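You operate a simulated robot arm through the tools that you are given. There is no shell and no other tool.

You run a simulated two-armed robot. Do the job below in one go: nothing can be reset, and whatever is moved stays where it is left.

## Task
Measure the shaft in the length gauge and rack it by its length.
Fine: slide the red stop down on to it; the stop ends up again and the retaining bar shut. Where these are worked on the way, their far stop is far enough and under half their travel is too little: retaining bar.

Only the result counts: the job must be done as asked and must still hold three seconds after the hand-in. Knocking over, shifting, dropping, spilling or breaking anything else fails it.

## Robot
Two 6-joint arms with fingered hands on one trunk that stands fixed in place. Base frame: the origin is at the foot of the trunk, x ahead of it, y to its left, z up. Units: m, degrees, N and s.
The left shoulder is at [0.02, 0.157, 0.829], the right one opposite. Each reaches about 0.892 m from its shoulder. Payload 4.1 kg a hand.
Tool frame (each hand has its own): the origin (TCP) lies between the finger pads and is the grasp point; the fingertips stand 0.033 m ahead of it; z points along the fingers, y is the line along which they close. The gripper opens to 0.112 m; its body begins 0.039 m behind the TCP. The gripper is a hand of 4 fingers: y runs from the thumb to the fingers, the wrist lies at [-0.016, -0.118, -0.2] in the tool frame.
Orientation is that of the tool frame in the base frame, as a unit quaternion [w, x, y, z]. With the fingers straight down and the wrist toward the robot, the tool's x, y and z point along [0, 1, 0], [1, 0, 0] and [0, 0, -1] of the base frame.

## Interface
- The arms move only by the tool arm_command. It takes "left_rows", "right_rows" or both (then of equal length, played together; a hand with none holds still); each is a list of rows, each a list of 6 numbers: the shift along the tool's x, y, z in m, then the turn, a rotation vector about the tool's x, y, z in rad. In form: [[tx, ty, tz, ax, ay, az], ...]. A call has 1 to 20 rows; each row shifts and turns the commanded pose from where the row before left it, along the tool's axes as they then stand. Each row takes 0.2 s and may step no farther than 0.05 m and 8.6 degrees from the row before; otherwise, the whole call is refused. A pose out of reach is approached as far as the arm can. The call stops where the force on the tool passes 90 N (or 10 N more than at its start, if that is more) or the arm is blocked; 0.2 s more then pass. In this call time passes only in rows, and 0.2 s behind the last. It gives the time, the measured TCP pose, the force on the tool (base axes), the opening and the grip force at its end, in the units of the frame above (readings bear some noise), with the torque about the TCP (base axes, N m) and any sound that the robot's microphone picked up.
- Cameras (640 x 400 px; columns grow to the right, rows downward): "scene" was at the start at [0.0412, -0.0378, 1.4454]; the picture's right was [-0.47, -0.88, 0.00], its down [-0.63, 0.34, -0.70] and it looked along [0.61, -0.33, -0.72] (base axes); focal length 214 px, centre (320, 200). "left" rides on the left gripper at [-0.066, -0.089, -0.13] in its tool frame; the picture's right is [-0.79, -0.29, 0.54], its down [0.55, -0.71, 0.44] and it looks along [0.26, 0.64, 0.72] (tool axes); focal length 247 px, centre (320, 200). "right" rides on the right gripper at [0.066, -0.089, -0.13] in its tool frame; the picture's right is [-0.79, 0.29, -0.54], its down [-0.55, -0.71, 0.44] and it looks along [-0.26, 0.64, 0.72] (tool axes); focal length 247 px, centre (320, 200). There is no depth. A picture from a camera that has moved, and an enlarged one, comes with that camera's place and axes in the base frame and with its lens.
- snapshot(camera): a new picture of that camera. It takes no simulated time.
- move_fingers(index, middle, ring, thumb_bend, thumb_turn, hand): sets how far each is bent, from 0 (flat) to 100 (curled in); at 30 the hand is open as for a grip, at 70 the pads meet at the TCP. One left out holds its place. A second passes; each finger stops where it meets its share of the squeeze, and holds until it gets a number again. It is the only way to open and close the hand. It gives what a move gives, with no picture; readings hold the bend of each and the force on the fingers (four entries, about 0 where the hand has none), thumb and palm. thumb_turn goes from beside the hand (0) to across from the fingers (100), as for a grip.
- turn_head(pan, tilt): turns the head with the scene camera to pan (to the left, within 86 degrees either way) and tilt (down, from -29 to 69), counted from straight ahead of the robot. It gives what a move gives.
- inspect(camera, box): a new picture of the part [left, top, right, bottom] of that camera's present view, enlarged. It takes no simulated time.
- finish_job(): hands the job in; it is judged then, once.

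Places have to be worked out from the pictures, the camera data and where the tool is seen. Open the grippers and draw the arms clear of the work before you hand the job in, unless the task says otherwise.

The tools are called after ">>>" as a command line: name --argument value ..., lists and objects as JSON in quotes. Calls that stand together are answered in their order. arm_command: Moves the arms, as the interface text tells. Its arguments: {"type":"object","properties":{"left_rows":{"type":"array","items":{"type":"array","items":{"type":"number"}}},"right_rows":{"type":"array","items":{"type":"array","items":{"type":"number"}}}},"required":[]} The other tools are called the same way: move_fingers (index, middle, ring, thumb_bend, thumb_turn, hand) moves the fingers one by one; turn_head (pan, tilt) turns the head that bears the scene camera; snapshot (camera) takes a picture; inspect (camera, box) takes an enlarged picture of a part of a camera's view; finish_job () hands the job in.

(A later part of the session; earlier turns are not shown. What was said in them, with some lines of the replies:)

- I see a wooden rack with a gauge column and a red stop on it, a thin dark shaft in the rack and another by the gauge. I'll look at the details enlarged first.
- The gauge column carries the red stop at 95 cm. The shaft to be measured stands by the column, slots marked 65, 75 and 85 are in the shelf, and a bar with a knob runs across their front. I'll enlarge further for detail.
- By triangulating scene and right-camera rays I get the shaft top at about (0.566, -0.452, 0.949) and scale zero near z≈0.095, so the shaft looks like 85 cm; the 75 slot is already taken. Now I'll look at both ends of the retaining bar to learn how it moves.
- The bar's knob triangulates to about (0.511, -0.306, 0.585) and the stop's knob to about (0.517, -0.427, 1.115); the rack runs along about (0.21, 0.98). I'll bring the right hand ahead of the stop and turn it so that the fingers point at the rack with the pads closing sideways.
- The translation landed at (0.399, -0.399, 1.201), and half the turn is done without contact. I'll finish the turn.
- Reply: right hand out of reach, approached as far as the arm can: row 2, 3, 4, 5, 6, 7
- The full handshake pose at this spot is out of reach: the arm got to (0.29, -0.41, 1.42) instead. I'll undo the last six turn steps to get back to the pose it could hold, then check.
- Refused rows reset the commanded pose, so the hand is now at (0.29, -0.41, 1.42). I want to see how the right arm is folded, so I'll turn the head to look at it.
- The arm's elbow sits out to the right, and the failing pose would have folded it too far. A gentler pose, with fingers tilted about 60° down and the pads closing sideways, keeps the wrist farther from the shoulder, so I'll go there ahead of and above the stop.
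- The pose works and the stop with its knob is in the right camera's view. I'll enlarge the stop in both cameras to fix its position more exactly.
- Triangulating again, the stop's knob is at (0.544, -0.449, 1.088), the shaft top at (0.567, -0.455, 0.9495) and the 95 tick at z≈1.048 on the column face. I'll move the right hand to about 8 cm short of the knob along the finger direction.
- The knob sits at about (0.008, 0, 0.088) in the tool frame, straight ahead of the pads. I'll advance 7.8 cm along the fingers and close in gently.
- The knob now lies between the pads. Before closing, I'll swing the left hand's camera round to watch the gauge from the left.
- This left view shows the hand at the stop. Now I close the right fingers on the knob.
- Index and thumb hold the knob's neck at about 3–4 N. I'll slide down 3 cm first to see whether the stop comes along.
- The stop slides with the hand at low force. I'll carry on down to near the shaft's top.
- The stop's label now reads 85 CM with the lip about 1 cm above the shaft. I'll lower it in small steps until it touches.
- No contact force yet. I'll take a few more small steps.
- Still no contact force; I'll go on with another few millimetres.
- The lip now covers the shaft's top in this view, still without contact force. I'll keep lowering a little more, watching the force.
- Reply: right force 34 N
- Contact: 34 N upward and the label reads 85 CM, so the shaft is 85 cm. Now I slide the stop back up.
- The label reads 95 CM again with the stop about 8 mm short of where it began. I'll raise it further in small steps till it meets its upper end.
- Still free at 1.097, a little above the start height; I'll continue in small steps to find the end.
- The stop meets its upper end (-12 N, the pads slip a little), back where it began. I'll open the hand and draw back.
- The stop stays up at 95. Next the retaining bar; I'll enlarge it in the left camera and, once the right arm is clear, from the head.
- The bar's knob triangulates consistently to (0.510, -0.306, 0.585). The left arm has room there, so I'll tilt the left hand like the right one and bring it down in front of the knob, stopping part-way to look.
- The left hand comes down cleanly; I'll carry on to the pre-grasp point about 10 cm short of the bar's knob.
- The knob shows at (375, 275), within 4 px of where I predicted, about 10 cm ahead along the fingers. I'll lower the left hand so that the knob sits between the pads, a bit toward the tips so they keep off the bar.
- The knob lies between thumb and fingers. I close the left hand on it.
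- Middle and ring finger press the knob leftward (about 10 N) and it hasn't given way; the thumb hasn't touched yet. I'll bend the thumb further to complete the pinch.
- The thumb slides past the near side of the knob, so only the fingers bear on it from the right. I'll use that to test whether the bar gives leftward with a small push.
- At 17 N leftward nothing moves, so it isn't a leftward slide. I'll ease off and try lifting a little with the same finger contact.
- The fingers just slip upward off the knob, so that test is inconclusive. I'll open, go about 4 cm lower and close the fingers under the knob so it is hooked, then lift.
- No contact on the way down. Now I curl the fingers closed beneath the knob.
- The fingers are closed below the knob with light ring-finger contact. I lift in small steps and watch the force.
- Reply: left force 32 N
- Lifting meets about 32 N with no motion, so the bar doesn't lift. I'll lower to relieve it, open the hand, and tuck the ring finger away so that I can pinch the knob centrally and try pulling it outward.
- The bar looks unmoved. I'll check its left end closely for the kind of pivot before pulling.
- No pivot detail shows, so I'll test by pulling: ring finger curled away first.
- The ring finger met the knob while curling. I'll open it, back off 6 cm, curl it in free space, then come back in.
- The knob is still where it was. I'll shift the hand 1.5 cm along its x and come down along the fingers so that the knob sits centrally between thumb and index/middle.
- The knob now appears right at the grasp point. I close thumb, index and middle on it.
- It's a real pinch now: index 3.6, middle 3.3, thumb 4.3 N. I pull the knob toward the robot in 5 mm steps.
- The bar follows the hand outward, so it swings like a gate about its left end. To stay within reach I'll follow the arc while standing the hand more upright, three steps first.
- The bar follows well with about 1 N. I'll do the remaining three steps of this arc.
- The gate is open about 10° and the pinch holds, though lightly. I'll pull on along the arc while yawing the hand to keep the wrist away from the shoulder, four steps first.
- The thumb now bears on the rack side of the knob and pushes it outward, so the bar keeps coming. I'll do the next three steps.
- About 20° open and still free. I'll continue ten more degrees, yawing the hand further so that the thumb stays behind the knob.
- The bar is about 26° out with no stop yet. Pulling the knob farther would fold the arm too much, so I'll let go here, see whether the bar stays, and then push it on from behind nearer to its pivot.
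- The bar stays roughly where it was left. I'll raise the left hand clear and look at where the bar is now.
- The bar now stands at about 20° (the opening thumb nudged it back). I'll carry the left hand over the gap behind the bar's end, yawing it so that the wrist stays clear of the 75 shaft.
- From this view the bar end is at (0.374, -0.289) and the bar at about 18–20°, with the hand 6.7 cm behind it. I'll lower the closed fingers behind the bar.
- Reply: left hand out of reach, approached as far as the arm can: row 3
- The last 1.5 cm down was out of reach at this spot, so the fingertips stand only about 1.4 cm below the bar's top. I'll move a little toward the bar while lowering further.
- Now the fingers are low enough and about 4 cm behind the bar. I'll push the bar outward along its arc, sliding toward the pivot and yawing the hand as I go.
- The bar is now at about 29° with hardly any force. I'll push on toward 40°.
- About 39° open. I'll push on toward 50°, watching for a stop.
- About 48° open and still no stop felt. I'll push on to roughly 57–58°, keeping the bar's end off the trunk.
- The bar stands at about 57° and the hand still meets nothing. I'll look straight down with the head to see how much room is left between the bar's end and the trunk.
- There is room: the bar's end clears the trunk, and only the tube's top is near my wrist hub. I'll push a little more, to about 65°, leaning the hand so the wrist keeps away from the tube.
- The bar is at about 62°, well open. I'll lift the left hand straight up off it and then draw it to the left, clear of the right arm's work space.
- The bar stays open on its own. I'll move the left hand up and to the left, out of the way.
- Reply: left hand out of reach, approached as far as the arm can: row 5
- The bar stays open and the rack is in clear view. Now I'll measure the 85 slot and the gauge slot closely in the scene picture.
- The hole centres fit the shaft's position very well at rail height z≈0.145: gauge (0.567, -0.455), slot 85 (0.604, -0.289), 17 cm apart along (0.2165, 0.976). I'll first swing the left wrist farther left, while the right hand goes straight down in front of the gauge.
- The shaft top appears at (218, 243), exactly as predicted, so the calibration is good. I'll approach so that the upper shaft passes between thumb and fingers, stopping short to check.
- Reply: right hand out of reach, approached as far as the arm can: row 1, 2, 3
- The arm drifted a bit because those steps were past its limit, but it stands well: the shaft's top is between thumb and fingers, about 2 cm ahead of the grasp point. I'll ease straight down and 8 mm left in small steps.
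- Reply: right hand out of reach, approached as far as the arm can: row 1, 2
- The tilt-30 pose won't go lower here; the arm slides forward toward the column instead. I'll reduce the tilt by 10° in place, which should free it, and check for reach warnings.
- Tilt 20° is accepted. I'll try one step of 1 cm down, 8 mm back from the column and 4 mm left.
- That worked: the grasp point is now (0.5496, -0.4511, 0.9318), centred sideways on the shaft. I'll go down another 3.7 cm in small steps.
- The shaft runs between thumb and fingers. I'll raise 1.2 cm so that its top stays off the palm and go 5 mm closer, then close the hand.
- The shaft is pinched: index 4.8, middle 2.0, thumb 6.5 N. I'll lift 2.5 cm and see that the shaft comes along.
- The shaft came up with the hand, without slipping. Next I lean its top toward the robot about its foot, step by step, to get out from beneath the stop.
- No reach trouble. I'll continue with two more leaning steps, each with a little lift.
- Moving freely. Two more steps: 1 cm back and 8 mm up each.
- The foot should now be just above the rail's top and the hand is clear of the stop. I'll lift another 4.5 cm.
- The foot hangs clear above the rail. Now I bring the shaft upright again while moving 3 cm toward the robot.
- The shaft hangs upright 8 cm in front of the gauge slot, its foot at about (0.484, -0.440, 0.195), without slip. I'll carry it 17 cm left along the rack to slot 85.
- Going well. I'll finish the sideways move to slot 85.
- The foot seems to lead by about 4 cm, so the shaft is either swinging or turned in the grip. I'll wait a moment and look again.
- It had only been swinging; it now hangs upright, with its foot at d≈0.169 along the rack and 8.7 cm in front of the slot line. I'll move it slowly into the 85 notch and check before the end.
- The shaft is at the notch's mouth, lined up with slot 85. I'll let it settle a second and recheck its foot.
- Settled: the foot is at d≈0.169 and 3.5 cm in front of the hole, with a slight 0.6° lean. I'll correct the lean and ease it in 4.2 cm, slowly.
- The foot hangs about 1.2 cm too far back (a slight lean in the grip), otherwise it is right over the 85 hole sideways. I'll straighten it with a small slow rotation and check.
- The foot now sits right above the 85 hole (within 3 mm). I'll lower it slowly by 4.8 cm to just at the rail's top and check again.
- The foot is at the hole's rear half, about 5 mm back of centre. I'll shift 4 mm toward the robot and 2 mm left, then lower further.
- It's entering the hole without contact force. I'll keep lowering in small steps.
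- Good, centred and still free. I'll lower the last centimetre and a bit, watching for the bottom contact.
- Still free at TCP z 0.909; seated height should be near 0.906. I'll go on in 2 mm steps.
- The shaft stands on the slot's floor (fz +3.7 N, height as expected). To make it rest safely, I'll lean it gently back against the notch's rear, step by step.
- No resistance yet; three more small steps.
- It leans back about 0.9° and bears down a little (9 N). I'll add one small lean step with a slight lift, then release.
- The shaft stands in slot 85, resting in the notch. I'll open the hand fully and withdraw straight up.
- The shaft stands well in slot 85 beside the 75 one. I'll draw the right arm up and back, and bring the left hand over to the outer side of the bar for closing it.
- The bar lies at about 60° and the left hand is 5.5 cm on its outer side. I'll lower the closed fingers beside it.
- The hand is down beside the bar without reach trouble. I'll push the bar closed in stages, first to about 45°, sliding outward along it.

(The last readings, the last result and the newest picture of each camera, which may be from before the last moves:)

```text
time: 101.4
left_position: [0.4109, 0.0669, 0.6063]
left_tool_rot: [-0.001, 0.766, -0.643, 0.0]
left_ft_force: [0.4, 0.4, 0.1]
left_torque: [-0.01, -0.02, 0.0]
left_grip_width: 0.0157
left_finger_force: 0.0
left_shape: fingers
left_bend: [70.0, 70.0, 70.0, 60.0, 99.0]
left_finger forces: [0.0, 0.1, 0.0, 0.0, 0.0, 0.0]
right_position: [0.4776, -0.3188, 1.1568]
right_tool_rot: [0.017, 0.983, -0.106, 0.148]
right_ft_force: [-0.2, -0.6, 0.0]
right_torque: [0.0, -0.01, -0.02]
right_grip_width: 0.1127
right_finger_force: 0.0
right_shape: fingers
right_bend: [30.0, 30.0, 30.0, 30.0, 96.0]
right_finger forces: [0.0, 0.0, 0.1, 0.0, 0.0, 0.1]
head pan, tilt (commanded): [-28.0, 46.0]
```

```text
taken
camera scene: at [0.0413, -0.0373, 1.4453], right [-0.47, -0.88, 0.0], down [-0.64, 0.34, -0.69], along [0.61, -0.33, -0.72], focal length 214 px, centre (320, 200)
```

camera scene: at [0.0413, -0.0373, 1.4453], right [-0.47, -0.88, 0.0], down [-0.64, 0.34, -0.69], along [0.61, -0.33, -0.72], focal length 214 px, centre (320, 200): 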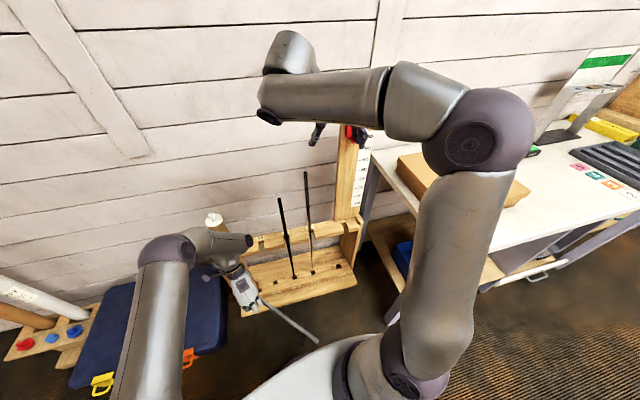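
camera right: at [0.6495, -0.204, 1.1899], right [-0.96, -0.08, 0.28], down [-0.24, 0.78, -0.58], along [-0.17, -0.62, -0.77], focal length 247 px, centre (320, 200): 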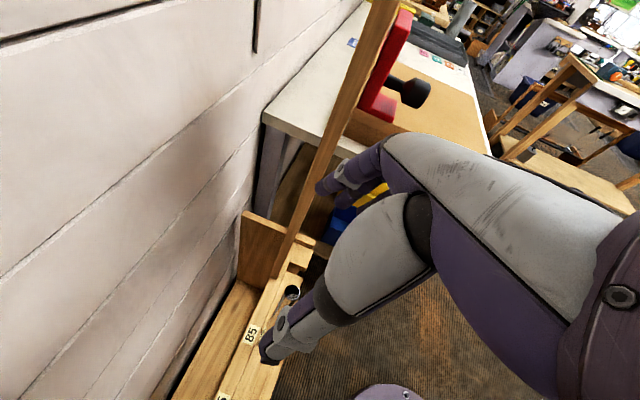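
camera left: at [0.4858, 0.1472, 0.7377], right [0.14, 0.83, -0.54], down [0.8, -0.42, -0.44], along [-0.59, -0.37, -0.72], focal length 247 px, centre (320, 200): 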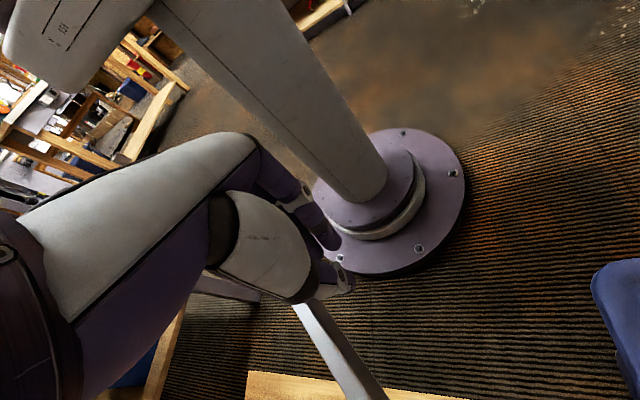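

The bar is back to about 48° and moves easily. I'll push on toward 30°.

>>> arm_command --left_rows '[[0.01584, 0.00553, 0, 0, 0, 0.0374], [0.01603, 0.00495, 0, 0, 0, 0.0374], [0.01621, 0.00433, 0, 0, 0, 0.0374], [0.01636, 0.00373, 0, 0, 0, 0.0374], [0.01649, 0.0031, 0, 0, 0, 0.0374], [0.01659, 0.0025, 0, 0, 0, 0.0374], [0.01668, 0.00186, 0, 0, 0, 0.0374]]'

>>> snapshot --camera "left"

>>> snapshot --camera "scene"

```text
time: 103.0
left_position: [0.3931, -0.0495, 0.6047]
left_tool_rot: [-0.001, -0.676, 0.737, 0.0]
left_ft_force: [-0.7, 0.0, 0.7]
left_torque: [-0.03, 0.01, 0.0]
left_grip_width: 0.0158
left_finger_force: 0.5
left_shape: fingers
left_bend: [70.0, 70.0, 70.0, 60.0, 99.0]
left_finger forces: [0.0, 0.1, 0.0, 0.0, 0.2, 0.1]
right_position: [0.476, -0.3194, 1.1578]
right_tool_rot: [0.017, 0.983, -0.107, 0.148]
right_ft_force: [-0.4, 0.1, 0.6]
right_torque: [-0.02, -0.02, 0.0]
right_grip_width: 0.1128
right_finger_force: 0.0
right_shape: fingers
right_bend: [30.0, 30.0, 30.0, 30.0, 96.0]
right_finger forces: [0.0, 0.0, 0.0, 0.0, 0.0, 0.1]
head pan, tilt (commanded): [-28.0, 46.0]
```

```text
taken
camera left: at [0.4861, 0.0079, 0.7365], right [0.35, 0.76, -0.54], down [0.66, -0.61, -0.44], along [-0.66, -0.2, -0.72], focal length 247 px, centre (320, 200)
```

left: 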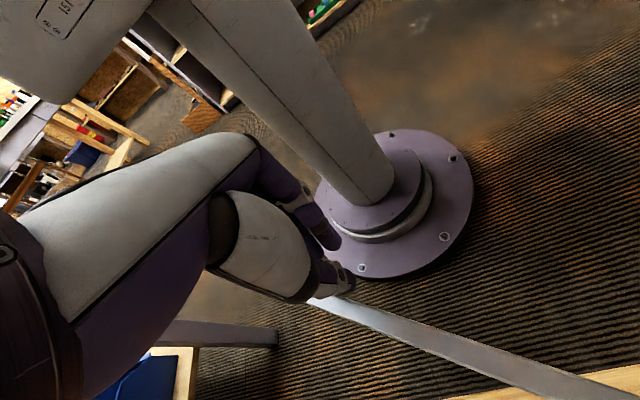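

```text
taken
camera scene: at [0.0413, -0.0373, 1.4453], right [-0.47, -0.88, 0.0], down [-0.64, 0.34, -0.69], along [0.61, -0.33, -0.72], focal length 214 px, centre (320, 200)
```

scene: 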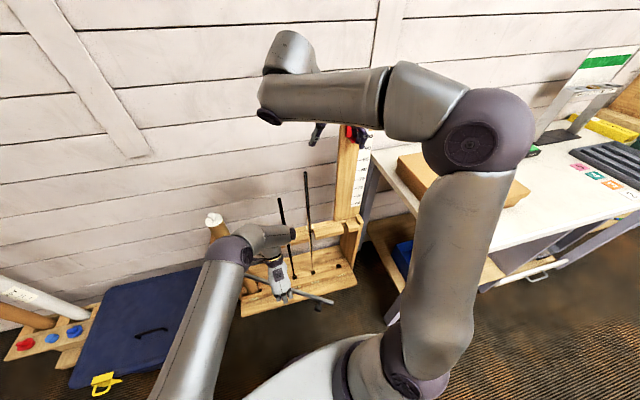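

About 32° now. I'll carry on toward 15°, yawing the hand back so that the wrist stays away from the racked shafts.

>>> arm_command --left_rows '[[0.01408, -0.00314, 0, 0, 0, -0.1178], [0.01435, -0.00146, 0, 0, 0, -0.1178], [0.01442, 0.00023, 0, 0, 0, -0.1178], [0.0143, 0.00193, 0, 0, 0, -0.1178]]'

>>> snapshot --camera "left"

>>> snapshot --camera "scene"

```text
time: 104.0
left_position: [0.4006, -0.1053, 0.6066]
left_tool_rot: [0.0, 0.83, -0.558, 0.0]
left_ft_force: [0.2, -0.2, -0.1]
left_torque: [0.0, -0.01, 0.0]
left_grip_width: 0.0156
left_finger_force: 0.1
left_shape: fingers
left_bend: [70.0, 70.0, 70.0, 60.0, 99.0]
left_finger forces: [0.0, 0.1, 0.3, 0.0, 0.0, 0.1]
right_position: [0.4774, -0.3199, 1.1577]
right_tool_rot: [0.017, 0.983, -0.107, 0.148]
right_ft_force: [-0.6, -0.3, -0.5]
right_torque: [0.03, 0.0, 0.04]
right_grip_width: 0.1122
right_finger_force: 0.0
right_shape: fingers
right_bend: [30.0, 30.0, 30.0, 30.0, 96.0]
right_finger forces: [0.0, 0.1, 0.0, 0.1, 0.0, 0.0]
head pan, tilt (commanded): [-28.0, 46.0]
```

```text
taken
camera left: at [0.4568, -0.0109, 0.7378], right [-0.03, 0.84, -0.54], down [0.87, -0.24, -0.44], along [-0.5, -0.48, -0.72], focal length 247 px, centre (320, 200)
```

left: 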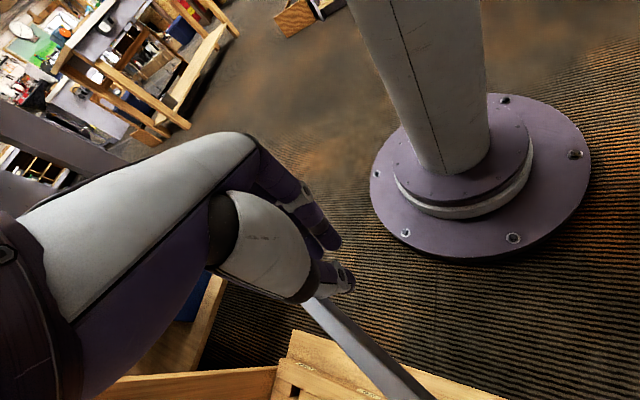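

```text
taken
camera scene: at [0.0413, -0.0375, 1.4453], right [-0.47, -0.88, 0.0], down [-0.64, 0.34, -0.69], along [0.61, -0.33, -0.72], focal length 214 px, centre (320, 200)
```

scene: 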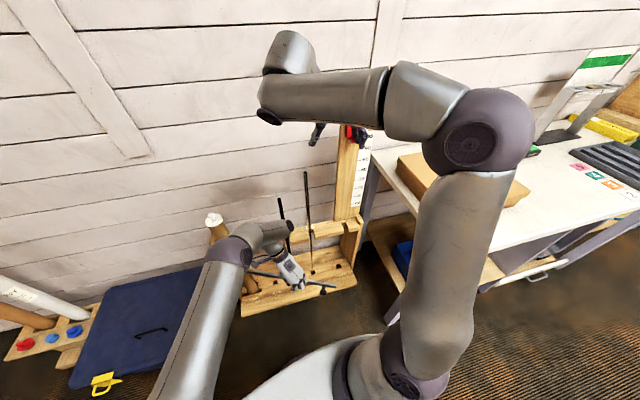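

About 25°. I'll do the next stage toward 15°.

>>> arm_command --left_rows '[[0.0169, 0.0001, 0, 0, 0, -0.1222], [0.01676, 0.00214, 0, 0, 0, -0.1222], [0.01637, 0.00417, 0, 0, 0, -0.1222], [0.01574, 0.00614, 0, 0, 0, -0.1222]]'

>>> snapshot --camera "left"

>>> inspect --camera "scene" --box '[200, 180, 380, 330]'

```text
time: 105.0
left_position: [0.4256, -0.1702, 0.6047]
left_tool_rot: [0.0, 0.941, -0.34, 0.001]
left_ft_force: [-0.4, 0.6, -0.3]
left_torque: [0.02, -0.03, -0.03]
left_grip_width: 0.0158
left_finger_force: 0.0
left_shape: fingers
left_bend: [70.0, 70.0, 70.0, 60.0, 99.0]
left_finger forces: [0.0, 0.0, 0.1, 0.0, 0.0, 0.0]
right_position: [0.4768, -0.3194, 1.1574]
right_tool_rot: [0.016, 0.983, -0.107, 0.148]
right_ft_force: [0.3, 0.0, -0.1]
right_torque: [-0.02, 0.01, -0.01]
right_grip_width: 0.1128
right_finger_force: 0.0
right_shape: fingers
right_bend: [30.0, 30.0, 30.0, 30.0, 96.0]
right_finger forces: [0.0, 0.0, 0.0, 0.0, 0.0, 0.1]
head pan, tilt (commanded): [-28.0, 46.0]
```

```text
taken
camera left: at [0.4311, -0.06, 0.7371], right [-0.43, 0.73, -0.54], down [0.88, 0.19, -0.44], along [-0.21, -0.66, -0.72], focal length 247 px, centre (320, 200)
```

left: 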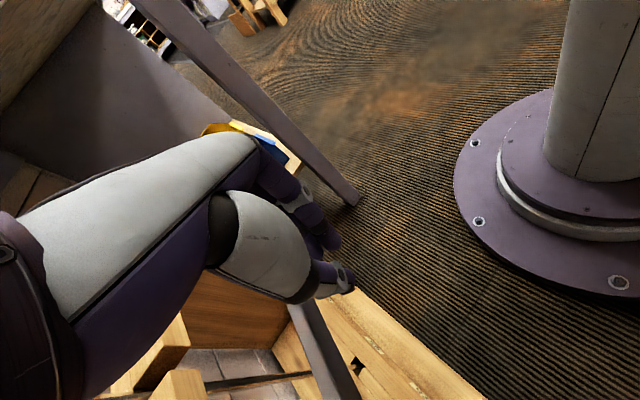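

```text
2.67 times, centred on (290, 255) of scene
camera zoom: at [0.0413, -0.0374, 1.4453], right [-0.47, -0.88, 0.0], down [-0.64, 0.34, -0.69], along [0.61, -0.33, -0.72], focal length 572 px, centre (400, 53)
```

zoom: 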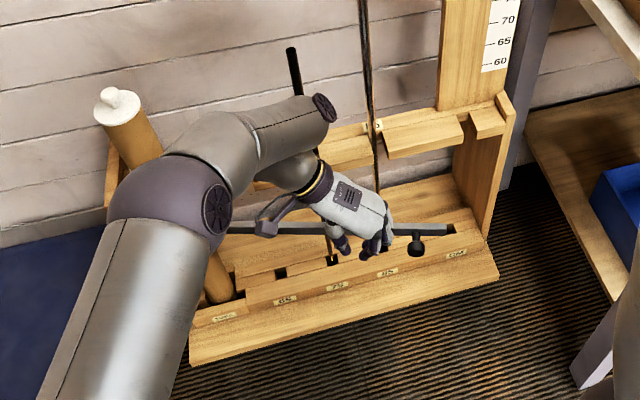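

About 17°. For the last part I'll tilt the hand so the wrist stays back from the shafts, and push on to about 8°.

>>> arm_command --left_rows '[[0.0137, 0.0023, 0, 0, 0.0436, -0.0611], [0.0135, 0.0032, 0.0006, 0.0027, 0.0436, -0.061], [0.0132, 0.004, 0.0012, 0.0053, 0.0436, -0.0609], [0.013, 0.0048, 0.0017, 0.008, 0.0436, -0.0606]]'

>>> snapshot --camera "left"

>>> inspect --camera "scene" --box '[200, 180, 380, 330]'

```text
time: 106.0
left_position: [0.4604, -0.2121, 0.6063]
left_tool_rot: [0.021, 0.971, -0.222, 0.084]
left_ft_force: [-0.2, -0.1, 0.6]
left_torque: [-0.02, -0.02, 0.03]
left_grip_width: 0.0155
left_finger_force: 0.1
left_shape: fingers
left_bend: [70.0, 70.0, 70.0, 60.0, 99.0]
left_finger forces: [0.0, 0.1, 0.3, 0.0, 0.0, 0.0]
right_position: [0.4762, -0.3189, 1.1579]
right_tool_rot: [0.016, 0.983, -0.106, 0.148]
right_ft_force: [-0.4, 0.0, -0.6]
right_torque: [-0.03, -0.01, 0.02]
right_grip_width: 0.1126
right_finger_force: 0.1
right_shape: fingers
right_bend: [30.0, 30.0, 30.0, 30.0, 96.0]
right_finger forces: [0.0, 0.1, 0.0, 0.0, 0.1, 0.0]
head pan, tilt (commanded): [-28.0, 46.0]
```

```text
taken
camera left: at [0.4206, -0.0932, 0.7233], right [-0.49, 0.55, -0.67], down [0.87, 0.37, -0.34], along [0.06, -0.75, -0.66], focal length 247 px, centre (320, 200)
```

left: 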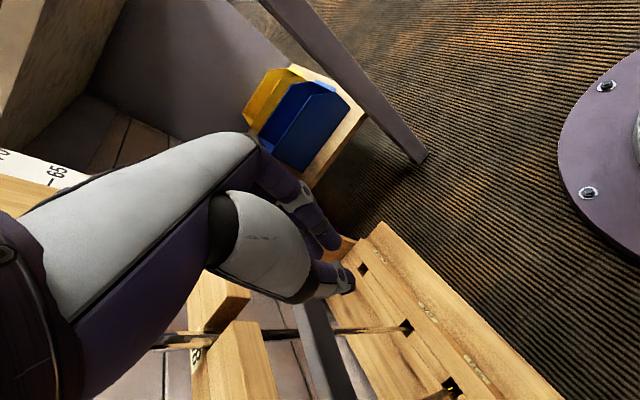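

```text
2.67 times, centred on (290, 255) of scene
camera zoom: at [0.0413, -0.0374, 1.4453], right [-0.47, -0.88, 0.0], down [-0.64, 0.34, -0.69], along [0.61, -0.33, -0.72], focal length 572 px, centre (400, 53)
```

zoom: 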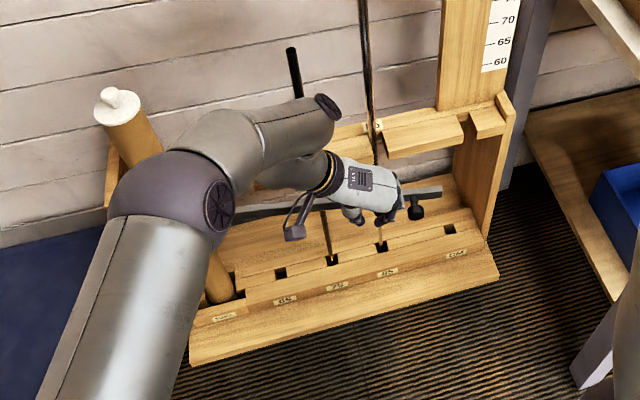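

About 8° left. I'll push on with three more steps, then finish gently.

>>> arm_command --left_rows '[[0.01255, 0.003, 0.0022, 0.0085, 0.0349, -0.0482], [0.0123, 0.0036, 0.0026, 0.0102, 0.0349, -0.0478], [0.012, 0.0042, 0.003, 0.0118, 0.0349, -0.0474]]'

>>> snapshot --camera "left"

>>> inspect --camera "scene" --box '[200, 180, 380, 330]'

```text
time: 106.8
left_position: [0.4916, -0.2351, 0.6066]
left_tool_rot: [0.025, 0.979, -0.15, 0.137]
left_ft_force: [0.7, 0.1, -0.2]
left_torque: [-0.01, 0.01, -0.01]
left_grip_width: 0.0157
left_finger_force: 0.1
left_shape: fingers
left_bend: [70.0, 70.0, 70.0, 60.0, 99.0]
left_finger forces: [0.0, 0.1, 0.1, 0.1, 0.0, 0.0]
right_position: [0.4764, -0.3185, 1.1575]
right_tool_rot: [0.017, 0.983, -0.106, 0.148]
right_ft_force: [-0.1, 0.3, 0.2]
right_torque: [-0.01, 0.0, 0.03]
right_grip_width: 0.1129
right_finger_force: 0.1
right_shape: fingers
right_bend: [30.0, 30.0, 30.0, 30.0, 96.0]
right_finger forces: [0.1, 0.1, 0.0, 0.0, 0.1, 0.1]
head pan, tilt (commanded): [-28.0, 46.0]
```

```text
taken
camera left: at [0.423, -0.1207, 0.7138], right [-0.5, 0.45, -0.74], down [0.83, 0.48, -0.27], along [0.23, -0.75, -0.62], focal length 247 px, centre (320, 200)
```

left: 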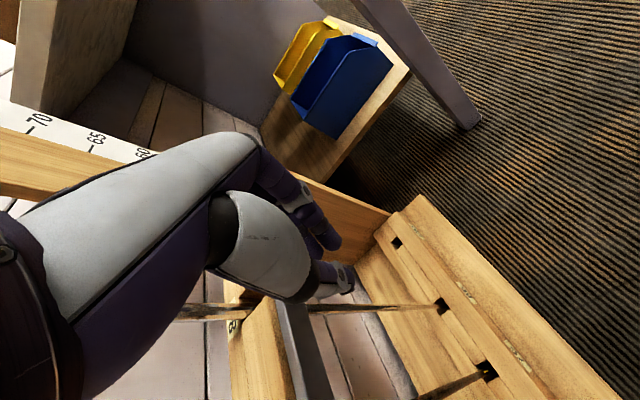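

```text
2.67 times, centred on (290, 255) of scene
camera zoom: at [0.0413, -0.0374, 1.4453], right [-0.47, -0.88, 0.0], down [-0.64, 0.34, -0.69], along [0.61, -0.33, -0.72], focal length 572 px, centre (400, 53)
```

zoom: 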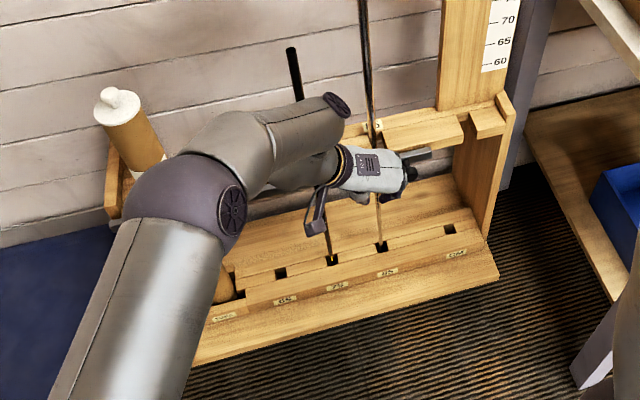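

The bar's end shows at nearly the same pixel as when it was shut at the start. I'll press it home in 3 mm steps and watch the force.

>>> arm_command --left_rows '[[0.0029, 0.0005, 0.0008, 0, 0, 0], [0.0029, 0.0005, 0.0008, 0, 0, 0]]'

>>> inspect --camera "scene" --box '[300, 215, 370, 260]'

>>> inspect --camera "left" --box '[200, 220, 440, 400]'

```text
time: 107.4
left_position: [0.4967, -0.2387, 0.606]
left_tool_rot: [0.025, 0.979, -0.151, 0.136]
left_ft_force: [-0.2, 0.0, -0.2]
left_torque: [0.0, -0.02, 0.01]
left_grip_width: 0.0158
left_finger_force: 0.0
left_shape: fingers
left_bend: [70.0, 70.0, 70.0, 60.0, 99.0]
left_finger forces: [0.1, 0.1, 0.1, 0.0, 0.0, 0.0]
right_position: [0.4755, -0.3178, 1.1576]
right_tool_rot: [0.017, 0.983, -0.107, 0.147]
right_ft_force: [0.0, -1.3, 0.5]
right_torque: [-0.01, -0.03, -0.01]
right_grip_width: 0.1125
right_finger_force: 0.1
right_shape: fingers
right_bend: [30.0, 30.0, 30.0, 30.0, 96.0]
right_finger forces: [0.1, 0.0, 0.1, 0.0, 0.0, 0.0]
head pan, tilt (commanded): [-28.0, 46.0]
```

```text
8.89 times, centred on (335, 238) of scene
camera zoom: at [0.0413, -0.0375, 1.4453], right [-0.47, -0.88, 0.0], down [-0.64, 0.34, -0.69], along [0.61, -0.33, -0.72], focal length 1906 px, centre (187, -133)
```

zoom: 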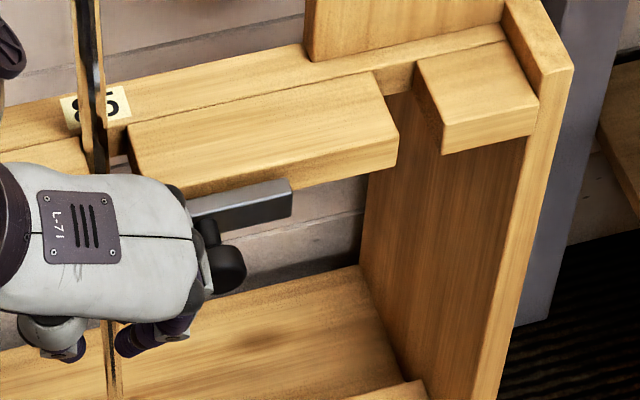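

```text
2.22 times, centred on (320, 310) of left
camera zoom: at [0.429, -0.1232, 0.7128], right [-0.5, 0.45, -0.74], down [0.83, 0.48, -0.27], along [0.23, -0.75, -0.62], focal length 549 px, centre (320, -44)
```

zoom: 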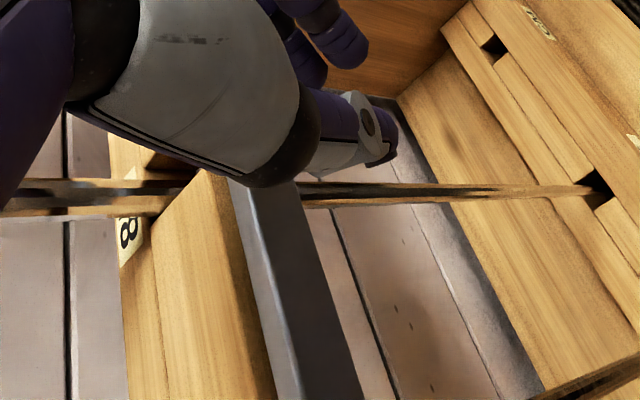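

The bar looks shut. I'll compare the same close-up as at the start.

>>> inspect --camera "scene" --box '[315, 225, 355, 255]'

>>> inspect --camera "scene" --box '[205, 245, 245, 275]'

```text
13.33 times, centred on (335, 240) of scene
camera zoom: at [0.0413, -0.0375, 1.4453], right [-0.47, -0.88, 0.0], down [-0.64, 0.34, -0.69], along [0.61, -0.33, -0.72], focal length 2860 px, centre (120, -333)
```

zoom: 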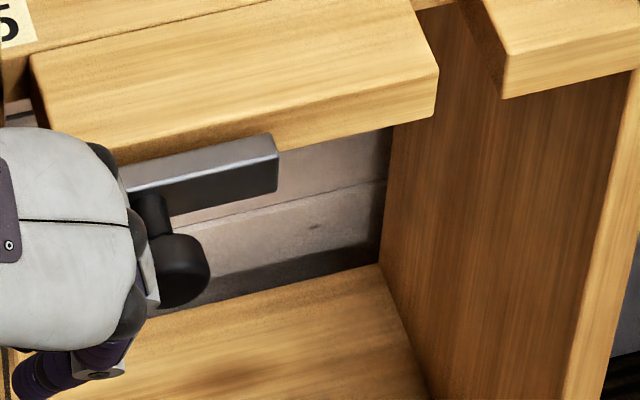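

```text
13.33 times, centred on (225, 260) of scene
camera zoom: at [0.0413, -0.0375, 1.4453], right [-0.47, -0.88, 0.0], down [-0.64, 0.34, -0.69], along [0.61, -0.33, -0.72], focal length 2860 px, centre (1587, -600)
```

zoom: 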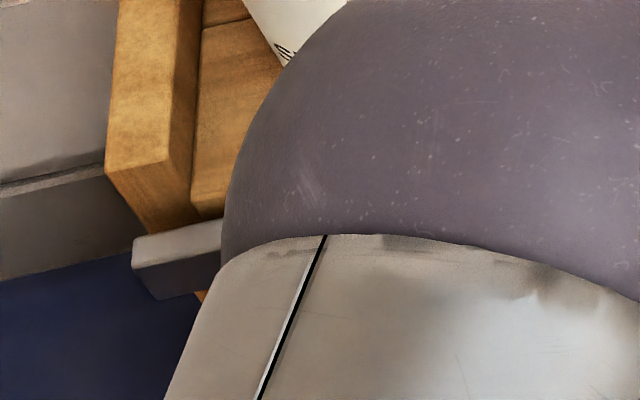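

It's within a couple of millimetres of its shut position, but I feel no stop yet. I'll press a little more.

>>> arm_command --left_rows '[[0.0029, 0.0005, 0.0008, 0, 0, 0], [0.0029, 0.0005, 0.0008, 0, 0, 0]]'

>>> inspect --camera "scene" --box '[315, 225, 355, 255]'

```text
time: 108.0
left_position: [0.5025, -0.2405, 0.6077]
left_tool_rot: [0.024, 0.979, -0.151, 0.137]
left_ft_force: [-0.7, -0.6, -0.1]
left_torque: [0.02, 0.0, 0.02]
left_grip_width: 0.0155
left_finger_force: 0.0
left_shape: fingers
left_bend: [70.0, 70.0, 70.0, 60.0, 99.0]
left_finger forces: [0.0, 0.1, 0.0, 0.0, 0.0, 0.0]
right_position: [0.4769, -0.3187, 1.1585]
right_tool_rot: [0.017, 0.983, -0.108, 0.148]
right_ft_force: [-0.1, 0.1, -0.3]
right_torque: [0.02, -0.04, 0.0]
right_grip_width: 0.1128
right_finger_force: 0.2
right_shape: fingers
right_bend: [30.0, 30.0, 30.0, 30.0, 96.0]
right_finger forces: [0.1, 0.1, 0.1, 0.0, 0.0, 0.1]
head pan, tilt (commanded): [-28.0, 46.0]
```

```text
13.33 times, centred on (335, 240) of scene
camera zoom: at [0.0413, -0.0375, 1.4453], right [-0.47, -0.88, 0.0], down [-0.64, 0.34, -0.69], along [0.61, -0.33, -0.72], focal length 2860 px, centre (120, -333)
```

zoom: 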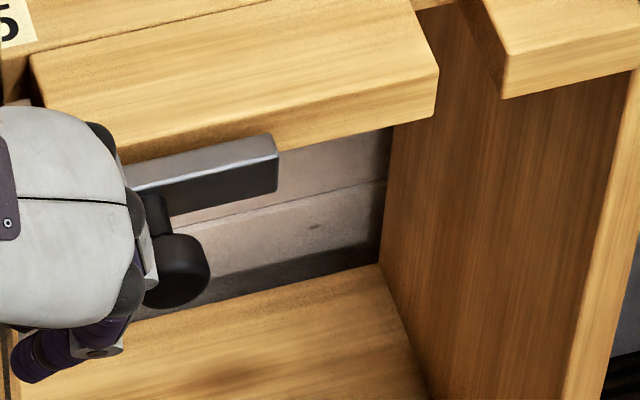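

The bar didn't move with that step, so the hand isn't touching it yet. I'll move on in small steps until there is contact.

>>> arm_command --left_rows '[[0.0038, 0.0005, 0.0011, 0, 0, 0], [0.0038, 0.0005, 0.0011, 0, 0, 0]]'

>>> inspect --camera "scene" --box '[315, 225, 355, 255]'

>>> inspect --camera "left" --box '[200, 220, 440, 400]'

```text
time: 108.6
left_position: [0.5097, -0.2446, 0.6077]
left_tool_rot: [0.025, 0.979, -0.151, 0.136]
left_ft_force: [-0.7, -0.9, -0.7]
left_torque: [0.0, 0.01, -0.02]
left_grip_width: 0.0157
left_finger_force: 0.1
left_shape: fingers
left_bend: [70.0, 70.0, 70.0, 60.0, 99.0]
left_finger forces: [0.0, 0.1, 0.0, 0.0, 0.1, 0.0]
right_position: [0.4766, -0.3194, 1.1577]
right_tool_rot: [0.017, 0.983, -0.107, 0.147]
right_ft_force: [0.0, -0.1, -0.1]
right_torque: [0.0, -0.02, 0.02]
right_grip_width: 0.1126
right_finger_force: 0.0
right_shape: fingers
right_bend: [30.0, 30.0, 30.0, 30.0, 96.0]
right_finger forces: [0.1, 0.0, 0.0, 0.0, 0.0, 0.1]
head pan, tilt (commanded): [-28.0, 46.0]
```

```text
13.33 times, centred on (335, 240) of scene
camera zoom: at [0.0413, -0.0375, 1.4453], right [-0.47, -0.88, 0.0], down [-0.64, 0.34, -0.69], along [0.61, -0.33, -0.72], focal length 2860 px, centre (120, -333)
```

zoom: 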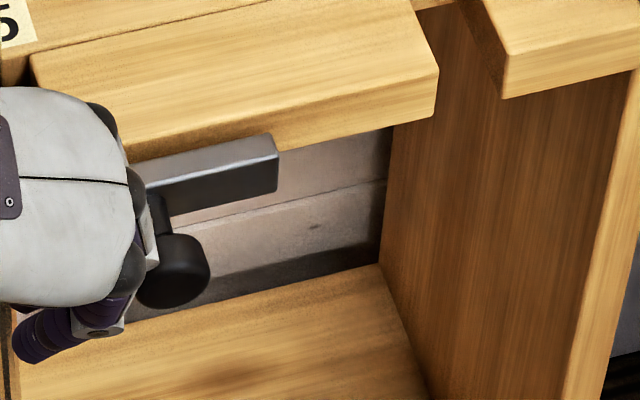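

```text
2.22 times, centred on (320, 310) of left
camera zoom: at [0.4418, -0.1298, 0.7142], right [-0.5, 0.45, -0.74], down [0.83, 0.48, -0.27], along [0.23, -0.75, -0.62], focal length 549 px, centre (320, -44)
```

zoom: 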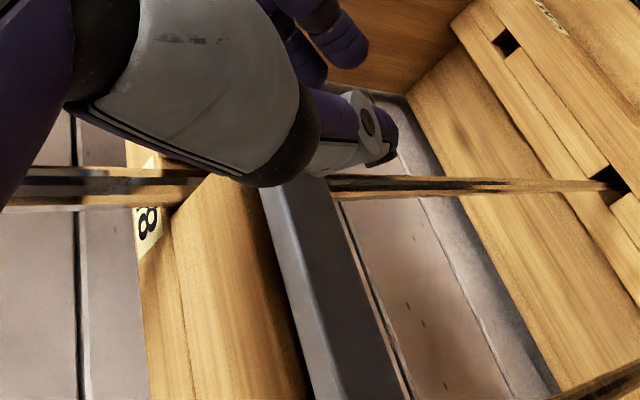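

The hand is still about 1 cm short of the bar. I'll continue in small steps until it touches.

>>> arm_command --left_rows '[[0.0038, 0, 0.0011, 0, 0, 0], [0.0038, 0, 0.0011, 0, 0, 0]]'

>>> inspect --camera "scene" --box '[315, 225, 355, 255]'

```text
time: 109.2
left_position: [0.518, -0.2472, 0.6062]
left_tool_rot: [0.026, 0.979, -0.15, 0.136]
left_ft_force: [-1.0, 0.0, 0.7]
left_torque: [-0.04, -0.01, -0.02]
left_grip_width: 0.0155
left_finger_force: 0.4
left_shape: fingers
left_bend: [70.0, 70.0, 70.0, 60.0, 99.0]
left_finger forces: [0.1, 0.1, 1.3, 0.0, 0.1, 0.1]
right_position: [0.4758, -0.3179, 1.1582]
right_tool_rot: [0.017, 0.983, -0.106, 0.148]
right_ft_force: [-0.2, 0.8, 0.0]
right_torque: [0.02, -0.01, 0.01]
right_grip_width: 0.1127
right_finger_force: 0.0
right_shape: fingers
right_bend: [30.0, 30.0, 30.0, 30.0, 96.0]
right_finger forces: [0.1, 0.1, 0.0, 0.1, 0.0, 0.0]
head pan, tilt (commanded): [-28.0, 46.0]
```

```text
13.33 times, centred on (335, 240) of scene
camera zoom: at [0.0412, -0.0375, 1.4453], right [-0.47, -0.88, 0.0], down [-0.64, 0.34, -0.69], along [0.61, -0.33, -0.72], focal length 2860 px, centre (120, -333)
```

zoom: 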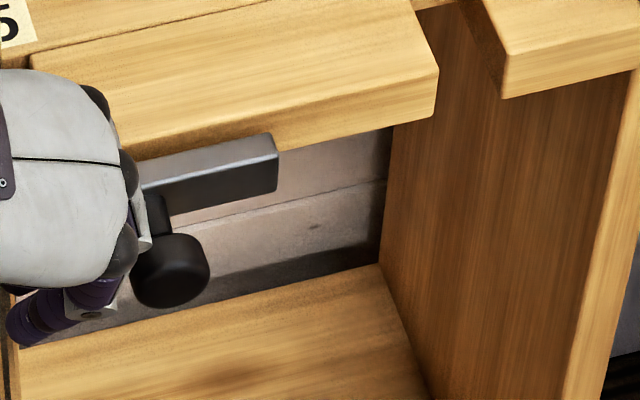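

First contact (ring 1.3 N). I'll press 2 mm at a time to check that it is at its stop.

>>> arm_command --left_rows '[[0.0019, 0, 0.0006, 0, 0, 0], [0.0019, 0, 0.0006, 0, 0, 0]]'

>>> inspect --camera "scene" --box '[315, 225, 355, 255]'

```text
time: 109.8
left_position: [0.5217, -0.2482, 0.6061]
left_tool_rot: [0.025, 0.979, -0.151, 0.136]
left_ft_force: [-2.1, -0.4, 4.5]
left_torque: [-0.09, -0.05, -0.08]
left_grip_width: 0.0154
left_finger_force: 2.5
left_shape: fingers
left_bend: [70.0, 70.0, 71.0, 60.0, 99.0]
left_finger forces: [0.0, 0.0, 5.2, 0.0, 0.0, 0.0]
right_position: [0.4767, -0.3183, 1.1575]
right_tool_rot: [0.017, 0.983, -0.107, 0.148]
right_ft_force: [-0.6, -0.1, 0.2]
right_torque: [-0.02, -0.05, -0.02]
right_grip_width: 0.1127
right_finger_force: 0.0
right_shape: fingers
right_bend: [30.0, 30.0, 30.0, 30.0, 96.0]
right_finger forces: [0.0, 0.1, 0.1, 0.1, 0.1, 0.1]
head pan, tilt (commanded): [-28.0, 46.0]
```

```text
13.33 times, centred on (335, 240) of scene
camera zoom: at [0.0411, -0.0374, 1.4453], right [-0.47, -0.88, 0.0], down [-0.64, 0.34, -0.69], along [0.61, -0.33, -0.72], focal length 2860 px, centre (120, -333)
```

zoom: 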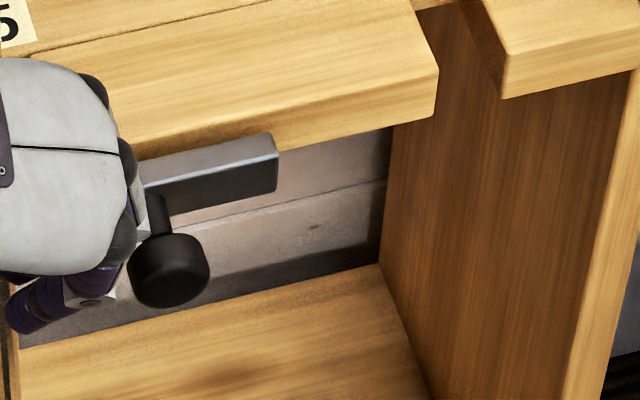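

The bar resists at its shut stop and matches the picture from the start exactly. I'll back the left hand off and raise it.

>>> arm_command --left_rows '[[-0.0144, 0, -0.0041, 0, 0, 0], [-0.0144, 0, -0.0041, 0, 0, 0], [0.0083, 0, -0.0288, 0, 0, 0], [0.0083, 0, -0.0288, 0, 0, 0], [0.011, 0, -0.0385, 0, 0, 0], [0.011, 0, -0.0385, 0, 0, 0], [0.011, 0, -0.0385, 0, 0, 0], [0.011, 0, -0.0385, 0, 0, 0]]'

>>> snapshot --camera "scene"

>>> inspect --camera "scene" --box '[200, 180, 380, 330]'

```text
time: 111.6
left_position: [0.4948, -0.2395, 0.8293]
left_tool_rot: [0.024, 0.979, -0.15, 0.136]
left_ft_force: [0.1, -0.1, -0.9]
left_torque: [0.01, 0.04, -0.03]
left_grip_width: 0.0155
left_finger_force: 0.1
left_shape: fingers
left_bend: [70.0, 70.0, 70.0, 60.0, 99.0]
left_finger forces: [0.0, 0.0, 0.1, 0.1, 0.0, 0.1]
right_position: [0.4766, -0.3191, 1.1577]
right_tool_rot: [0.016, 0.983, -0.106, 0.148]
right_ft_force: [0.5, -0.7, -0.1]
right_torque: [-0.02, 0.01, -0.03]
right_grip_width: 0.1128
right_finger_force: 0.0
right_shape: fingers
right_bend: [30.0, 30.0, 30.0, 30.0, 96.0]
right_finger forces: [0.0, 0.1, 0.1, 0.0, 0.0, 0.0]
head pan, tilt (commanded): [-28.0, 46.0]
```

```text
taken
camera scene: at [0.0415, -0.0376, 1.4453], right [-0.47, -0.88, 0.0], down [-0.64, 0.34, -0.69], along [0.61, -0.33, -0.72], focal length 214 px, centre (320, 200)
```

scene: 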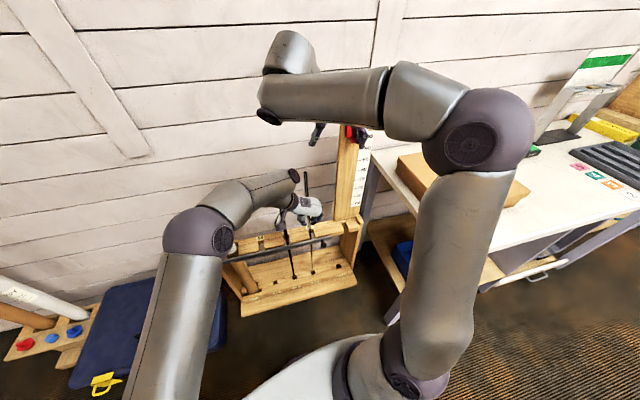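

```text
2.67 times, centred on (290, 255) of scene
camera zoom: at [0.0415, -0.0376, 1.4453], right [-0.47, -0.88, 0.0], down [-0.64, 0.34, -0.69], along [0.61, -0.33, -0.72], focal length 572 px, centre (400, 53)
```

zoom: 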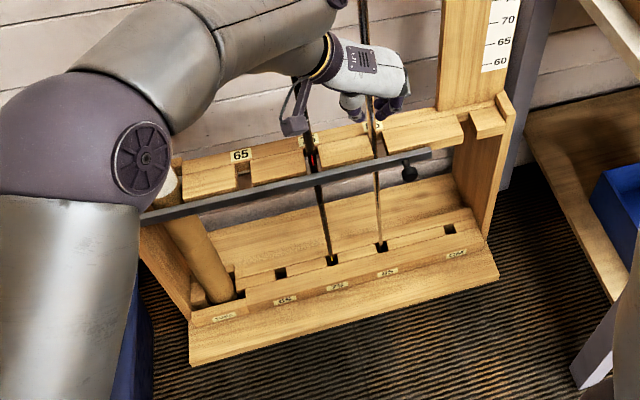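

The bar is shut over both shafts. I'll first move the right arm back and to the right, so that the left can rise without meeting it.

>>> arm_command --right_rows '[[-0.0241, 0, -0.0353, 0, 0, 0], [-0.0241, 0, -0.0353, 0, 0, 0], [-0.0241, 0, -0.0353, 0, 0, 0], [0, 0.033, 0, 0, 0, 0], [0, 0.033, 0, 0, 0, 0], [0, 0.033, 0, 0, 0, 0]]'

>>> snapshot --camera "scene"

```text
time: 113.0
left_position: [0.4954, -0.2391, 0.8285]
left_tool_rot: [0.026, 0.979, -0.15, 0.136]
left_ft_force: [0.8, 0.3, -0.2]
left_torque: [-0.01, 0.0, -0.02]
left_grip_width: 0.0157
left_finger_force: 0.0
left_shape: fingers
left_bend: [70.0, 70.0, 70.0, 60.0, 99.0]
left_finger forces: [0.0, 0.0, 0.0, 0.0, 0.0, 0.0]
right_position: [0.3582, -0.3953, 1.236]
right_tool_rot: [0.017, 0.983, -0.107, 0.148]
right_ft_force: [-0.3, 0.0, 0.6]
right_torque: [-0.03, 0.04, 0.03]
right_grip_width: 0.1129
right_finger_force: 0.0
right_shape: fingers
right_bend: [30.0, 30.0, 30.0, 30.0, 96.0]
right_finger forces: [0.0, 0.1, 0.0, 0.0, 0.1, 0.0]
head pan, tilt (commanded): [-28.0, 46.0]
```

```text
taken
camera scene: at [0.0414, -0.0372, 1.4453], right [-0.47, -0.88, 0.0], down [-0.64, 0.34, -0.69], along [0.61, -0.33, -0.72], focal length 214 px, centre (320, 200)
```

scene: 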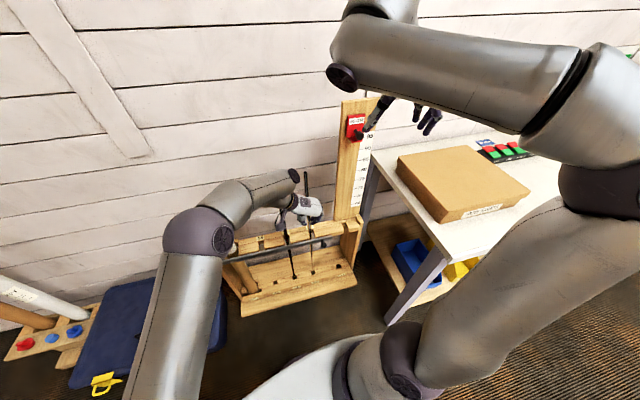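

The right arm is clear. Now the left: up a little, then left and back.

>>> arm_command --left_rows '[[0.011, 0, -0.0385, 0, 0, 0], [0.011, 0, -0.0385, 0, 0, 0], [0.011, 0, -0.0385, 0, 0, 0], [-0.0177, -0.0286, -0.0229, 0, 0, 0], [-0.0177, -0.0286, -0.0229, 0, 0, 0], [-0.0177, -0.0286, -0.0229, 0, 0, 0], [-0.0177, -0.0286, -0.0229, 0, 0, 0], [-0.0177, -0.0286, -0.0229, 0, 0, 0], [-0.0177, -0.0286, -0.0229, 0, 0, 0]]'

>>> move_fingers --hand "left" --index 30 --middle 30 --ring 30 --thumb_bend 30

>>> snapshot --camera "scene"

>>> inspect --camera "scene" --box '[190, 80, 400, 320]'

```text
time: 115.0
left_position: [0.4135, -0.0309, 1.0468]
left_tool_rot: [0.024, 0.979, -0.15, 0.136]
left_ft_force: [0.1, 0.1, 0.0]
left_torque: [0.01, 0.03, -0.01]
left_grip_width: 0.0155
left_finger_force: 0.1
left_shape: fingers
left_bend: [70.0, 70.0, 70.0, 60.0, 99.0]
left_finger forces: [0.1, 0.0, 0.1, 0.0, 0.0, 0.1]
right_position: [0.3581, -0.3969, 1.2353]
right_tool_rot: [0.016, 0.983, -0.107, 0.147]
right_ft_force: [-0.9, -0.5, -0.3]
right_torque: [0.02, 0.03, 0.0]
right_grip_width: 0.1128
right_finger_force: 0.1
right_shape: fingers
right_bend: [30.0, 30.0, 30.0, 30.0, 96.0]
right_finger forces: [0.0, 0.0, 0.0, 0.1, 0.0, 0.0]
head pan, tilt (commanded): [-28.0, 46.0]
```

```text
time: 116.0
left_position: [0.4128, -0.0305, 1.0458]
left_tool_rot: [0.026, 0.979, -0.15, 0.136]
left_ft_force: [0.0, -0.2, -0.3]
left_torque: [-0.01, 0.0, -0.04]
left_grip_width: 0.1124
left_finger_force: 0.0
left_shape: fingers
left_bend: [30.0, 30.0, 30.0, 30.0, 96.0]
left_finger forces: [0.0, 0.0, 0.1, 0.0, 0.1, 0.0]
right_position: [0.3577, -0.3955, 1.2348]
right_tool_rot: [0.017, 0.983, -0.107, 0.147]
right_ft_force: [-0.2, 1.0, -0.2]
right_torque: [0.0, 0.01, 0.0]
right_grip_width: 0.1128
right_finger_force: 0.1
right_shape: fingers
right_bend: [30.0, 30.0, 30.0, 30.0, 96.0]
right_finger forces: [0.1, 0.0, 0.1, 0.0, 0.1, 0.0]
head pan, tilt (commanded): [-28.0, 46.0]
```

```text
taken
camera scene: at [0.0413, -0.0375, 1.4453], right [-0.47, -0.88, 0.0], down [-0.64, 0.34, -0.69], along [0.61, -0.33, -0.72], focal length 214 px, centre (320, 200)
```

scene: 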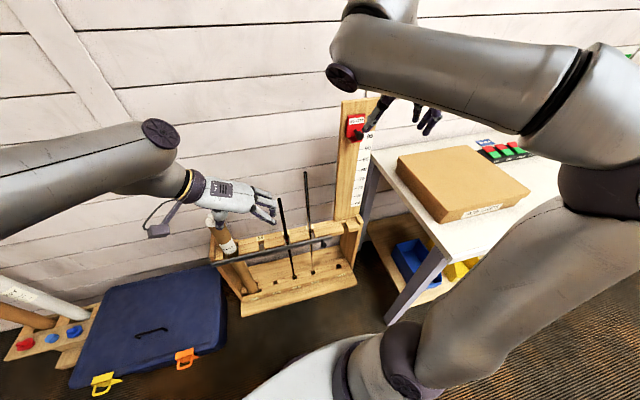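

```text
1.67 times, centred on (295, 200) of scene
camera zoom: at [0.0413, -0.0375, 1.4453], right [-0.47, -0.88, 0.0], down [-0.64, 0.34, -0.69], along [0.61, -0.33, -0.72], focal length 358 px, centre (362, 200)
```

zoom: 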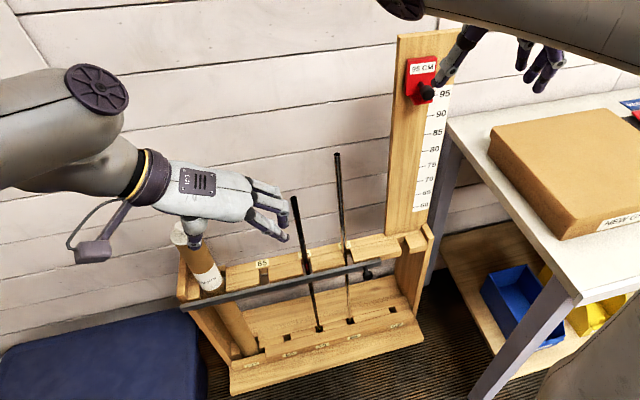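

All in place: shaft in slot 85, bar across, stop up at 95 CM. I'll raise the left hand further clear and check the final state closely.

>>> arm_command --left_rows '[[0.011, 0, -0.0385, 0, 0, 0], [0.011, 0, -0.0385, 0, 0, 0], [0.011, 0, -0.0385, 0, 0, 0], [0.011, 0, -0.0385, 0, 0, 0]]'

>>> inspect --camera "scene" --box '[260, 200, 370, 310]'

>>> inspect --camera "scene" --box '[315, 225, 355, 255]'

>>> inspect --camera "scene" --box '[320, 90, 400, 220]'

>>> inspect --camera "scene" --box '[200, 205, 290, 310]'

```text
time: 117.0
left_position: [0.4139, -0.0269, 1.2098]
left_tool_rot: [0.024, 0.979, -0.15, 0.136]
left_ft_force: [0.6, 0.3, -0.1]
left_torque: [0.0, 0.0, 0.05]
left_grip_width: 0.1123
left_finger_force: 0.1
left_shape: fingers
left_bend: [30.0, 30.0, 30.0, 30.0, 96.0]
left_finger forces: [0.0, 0.1, 0.0, 0.0, 0.1, 0.1]
right_position: [0.3585, -0.3956, 1.2356]
right_tool_rot: [0.017, 0.983, -0.106, 0.148]
right_ft_force: [0.9, 0.6, -0.6]
right_torque: [-0.01, 0.05, 0.0]
right_grip_width: 0.1129
right_finger_force: 0.2
right_shape: fingers
right_bend: [30.0, 30.0, 30.0, 30.0, 96.0]
right_finger forces: [0.0, 0.0, 0.1, 0.0, 0.1, 0.0]
head pan, tilt (commanded): [-28.0, 46.0]
```

```text
3.64 times, centred on (315, 255) of scene
camera zoom: at [0.0413, -0.0374, 1.4453], right [-0.47, -0.88, 0.0], down [-0.64, 0.34, -0.69], along [0.61, -0.33, -0.72], focal length 780 px, centre (338, 0)
```

zoom: 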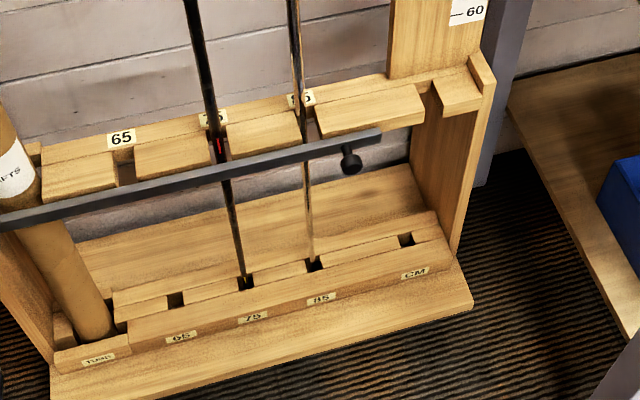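

```text
13.33 times, centred on (335, 240) of scene
camera zoom: at [0.0413, -0.0374, 1.4453], right [-0.47, -0.88, 0.0], down [-0.64, 0.34, -0.69], along [0.61, -0.33, -0.72], focal length 2860 px, centre (120, -333)
```

zoom: 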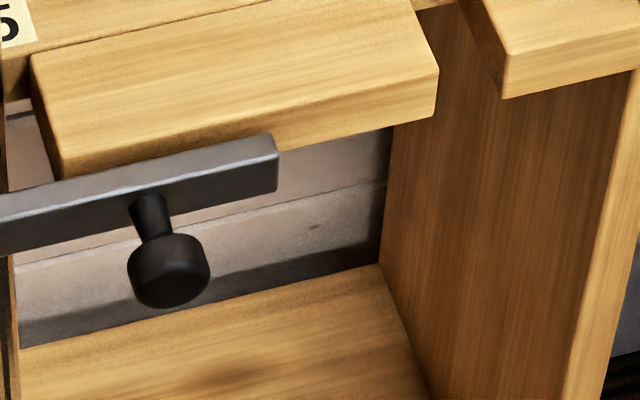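

```text
3.08 times, centred on (360, 155) of scene
camera zoom: at [0.0413, -0.0374, 1.4453], right [-0.47, -0.88, 0.0], down [-0.64, 0.34, -0.69], along [0.61, -0.33, -0.72], focal length 660 px, centre (197, 338)
```

zoom: 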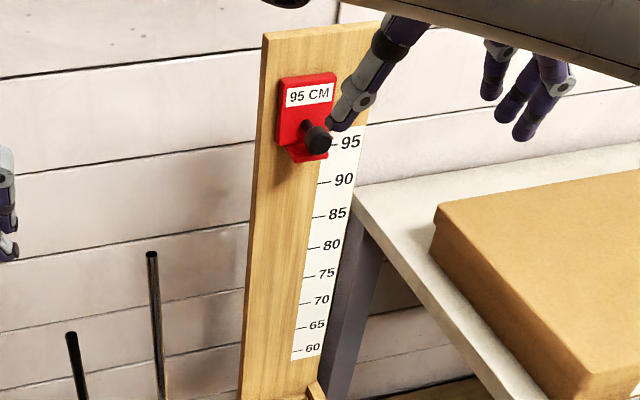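

```text
3.81 times, centred on (245, 258) of scene
camera zoom: at [0.0413, -0.0374, 1.4453], right [-0.47, -0.88, 0.0], down [-0.64, 0.34, -0.69], along [0.61, -0.33, -0.72], focal length 817 px, centre (606, -19)
```

zoom: 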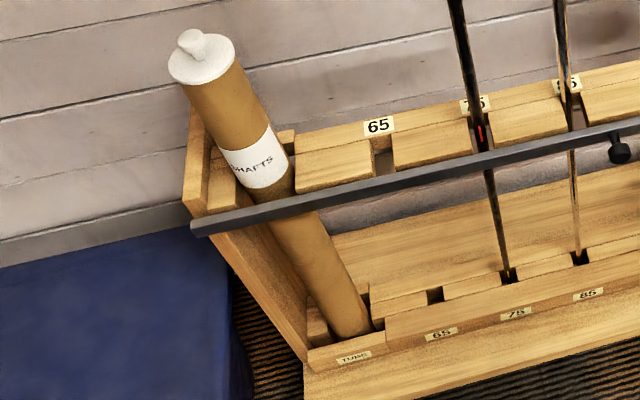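

The final pictures match: the shaft is seated in slot 85, the bar is shut as at the start, the stop reads 95 CM at its top, the 75 shaft and tube are unmoved, and both hands are open and clear. I hand the job in.

>>> finish_job

```text
The job is handed in.
```

The job is handed in. The shaft measured 85 cm and now stands in slot 85.

- **Measuring:** I slid the red stop down until it rested on the shaft, and its label read 85 CM. I then raised it back to its top position, and it reads 95 CM again.
- **Retaining bar:** It swings outward like a gate. I opened it to about 60°, moved the shaft in, and pressed it shut. The close-up picture matches the one from the start.
- **Everything else:** The 75 cm shaft and the tube look unmoved in the final pictures. Both hands are open and clear of the rack.

One thing I couldn't confirm is the bar's full travel. It was still swinging freely at about 60°, so I never felt its far stop. That counts as past half unless it opens beyond roughly 120°.
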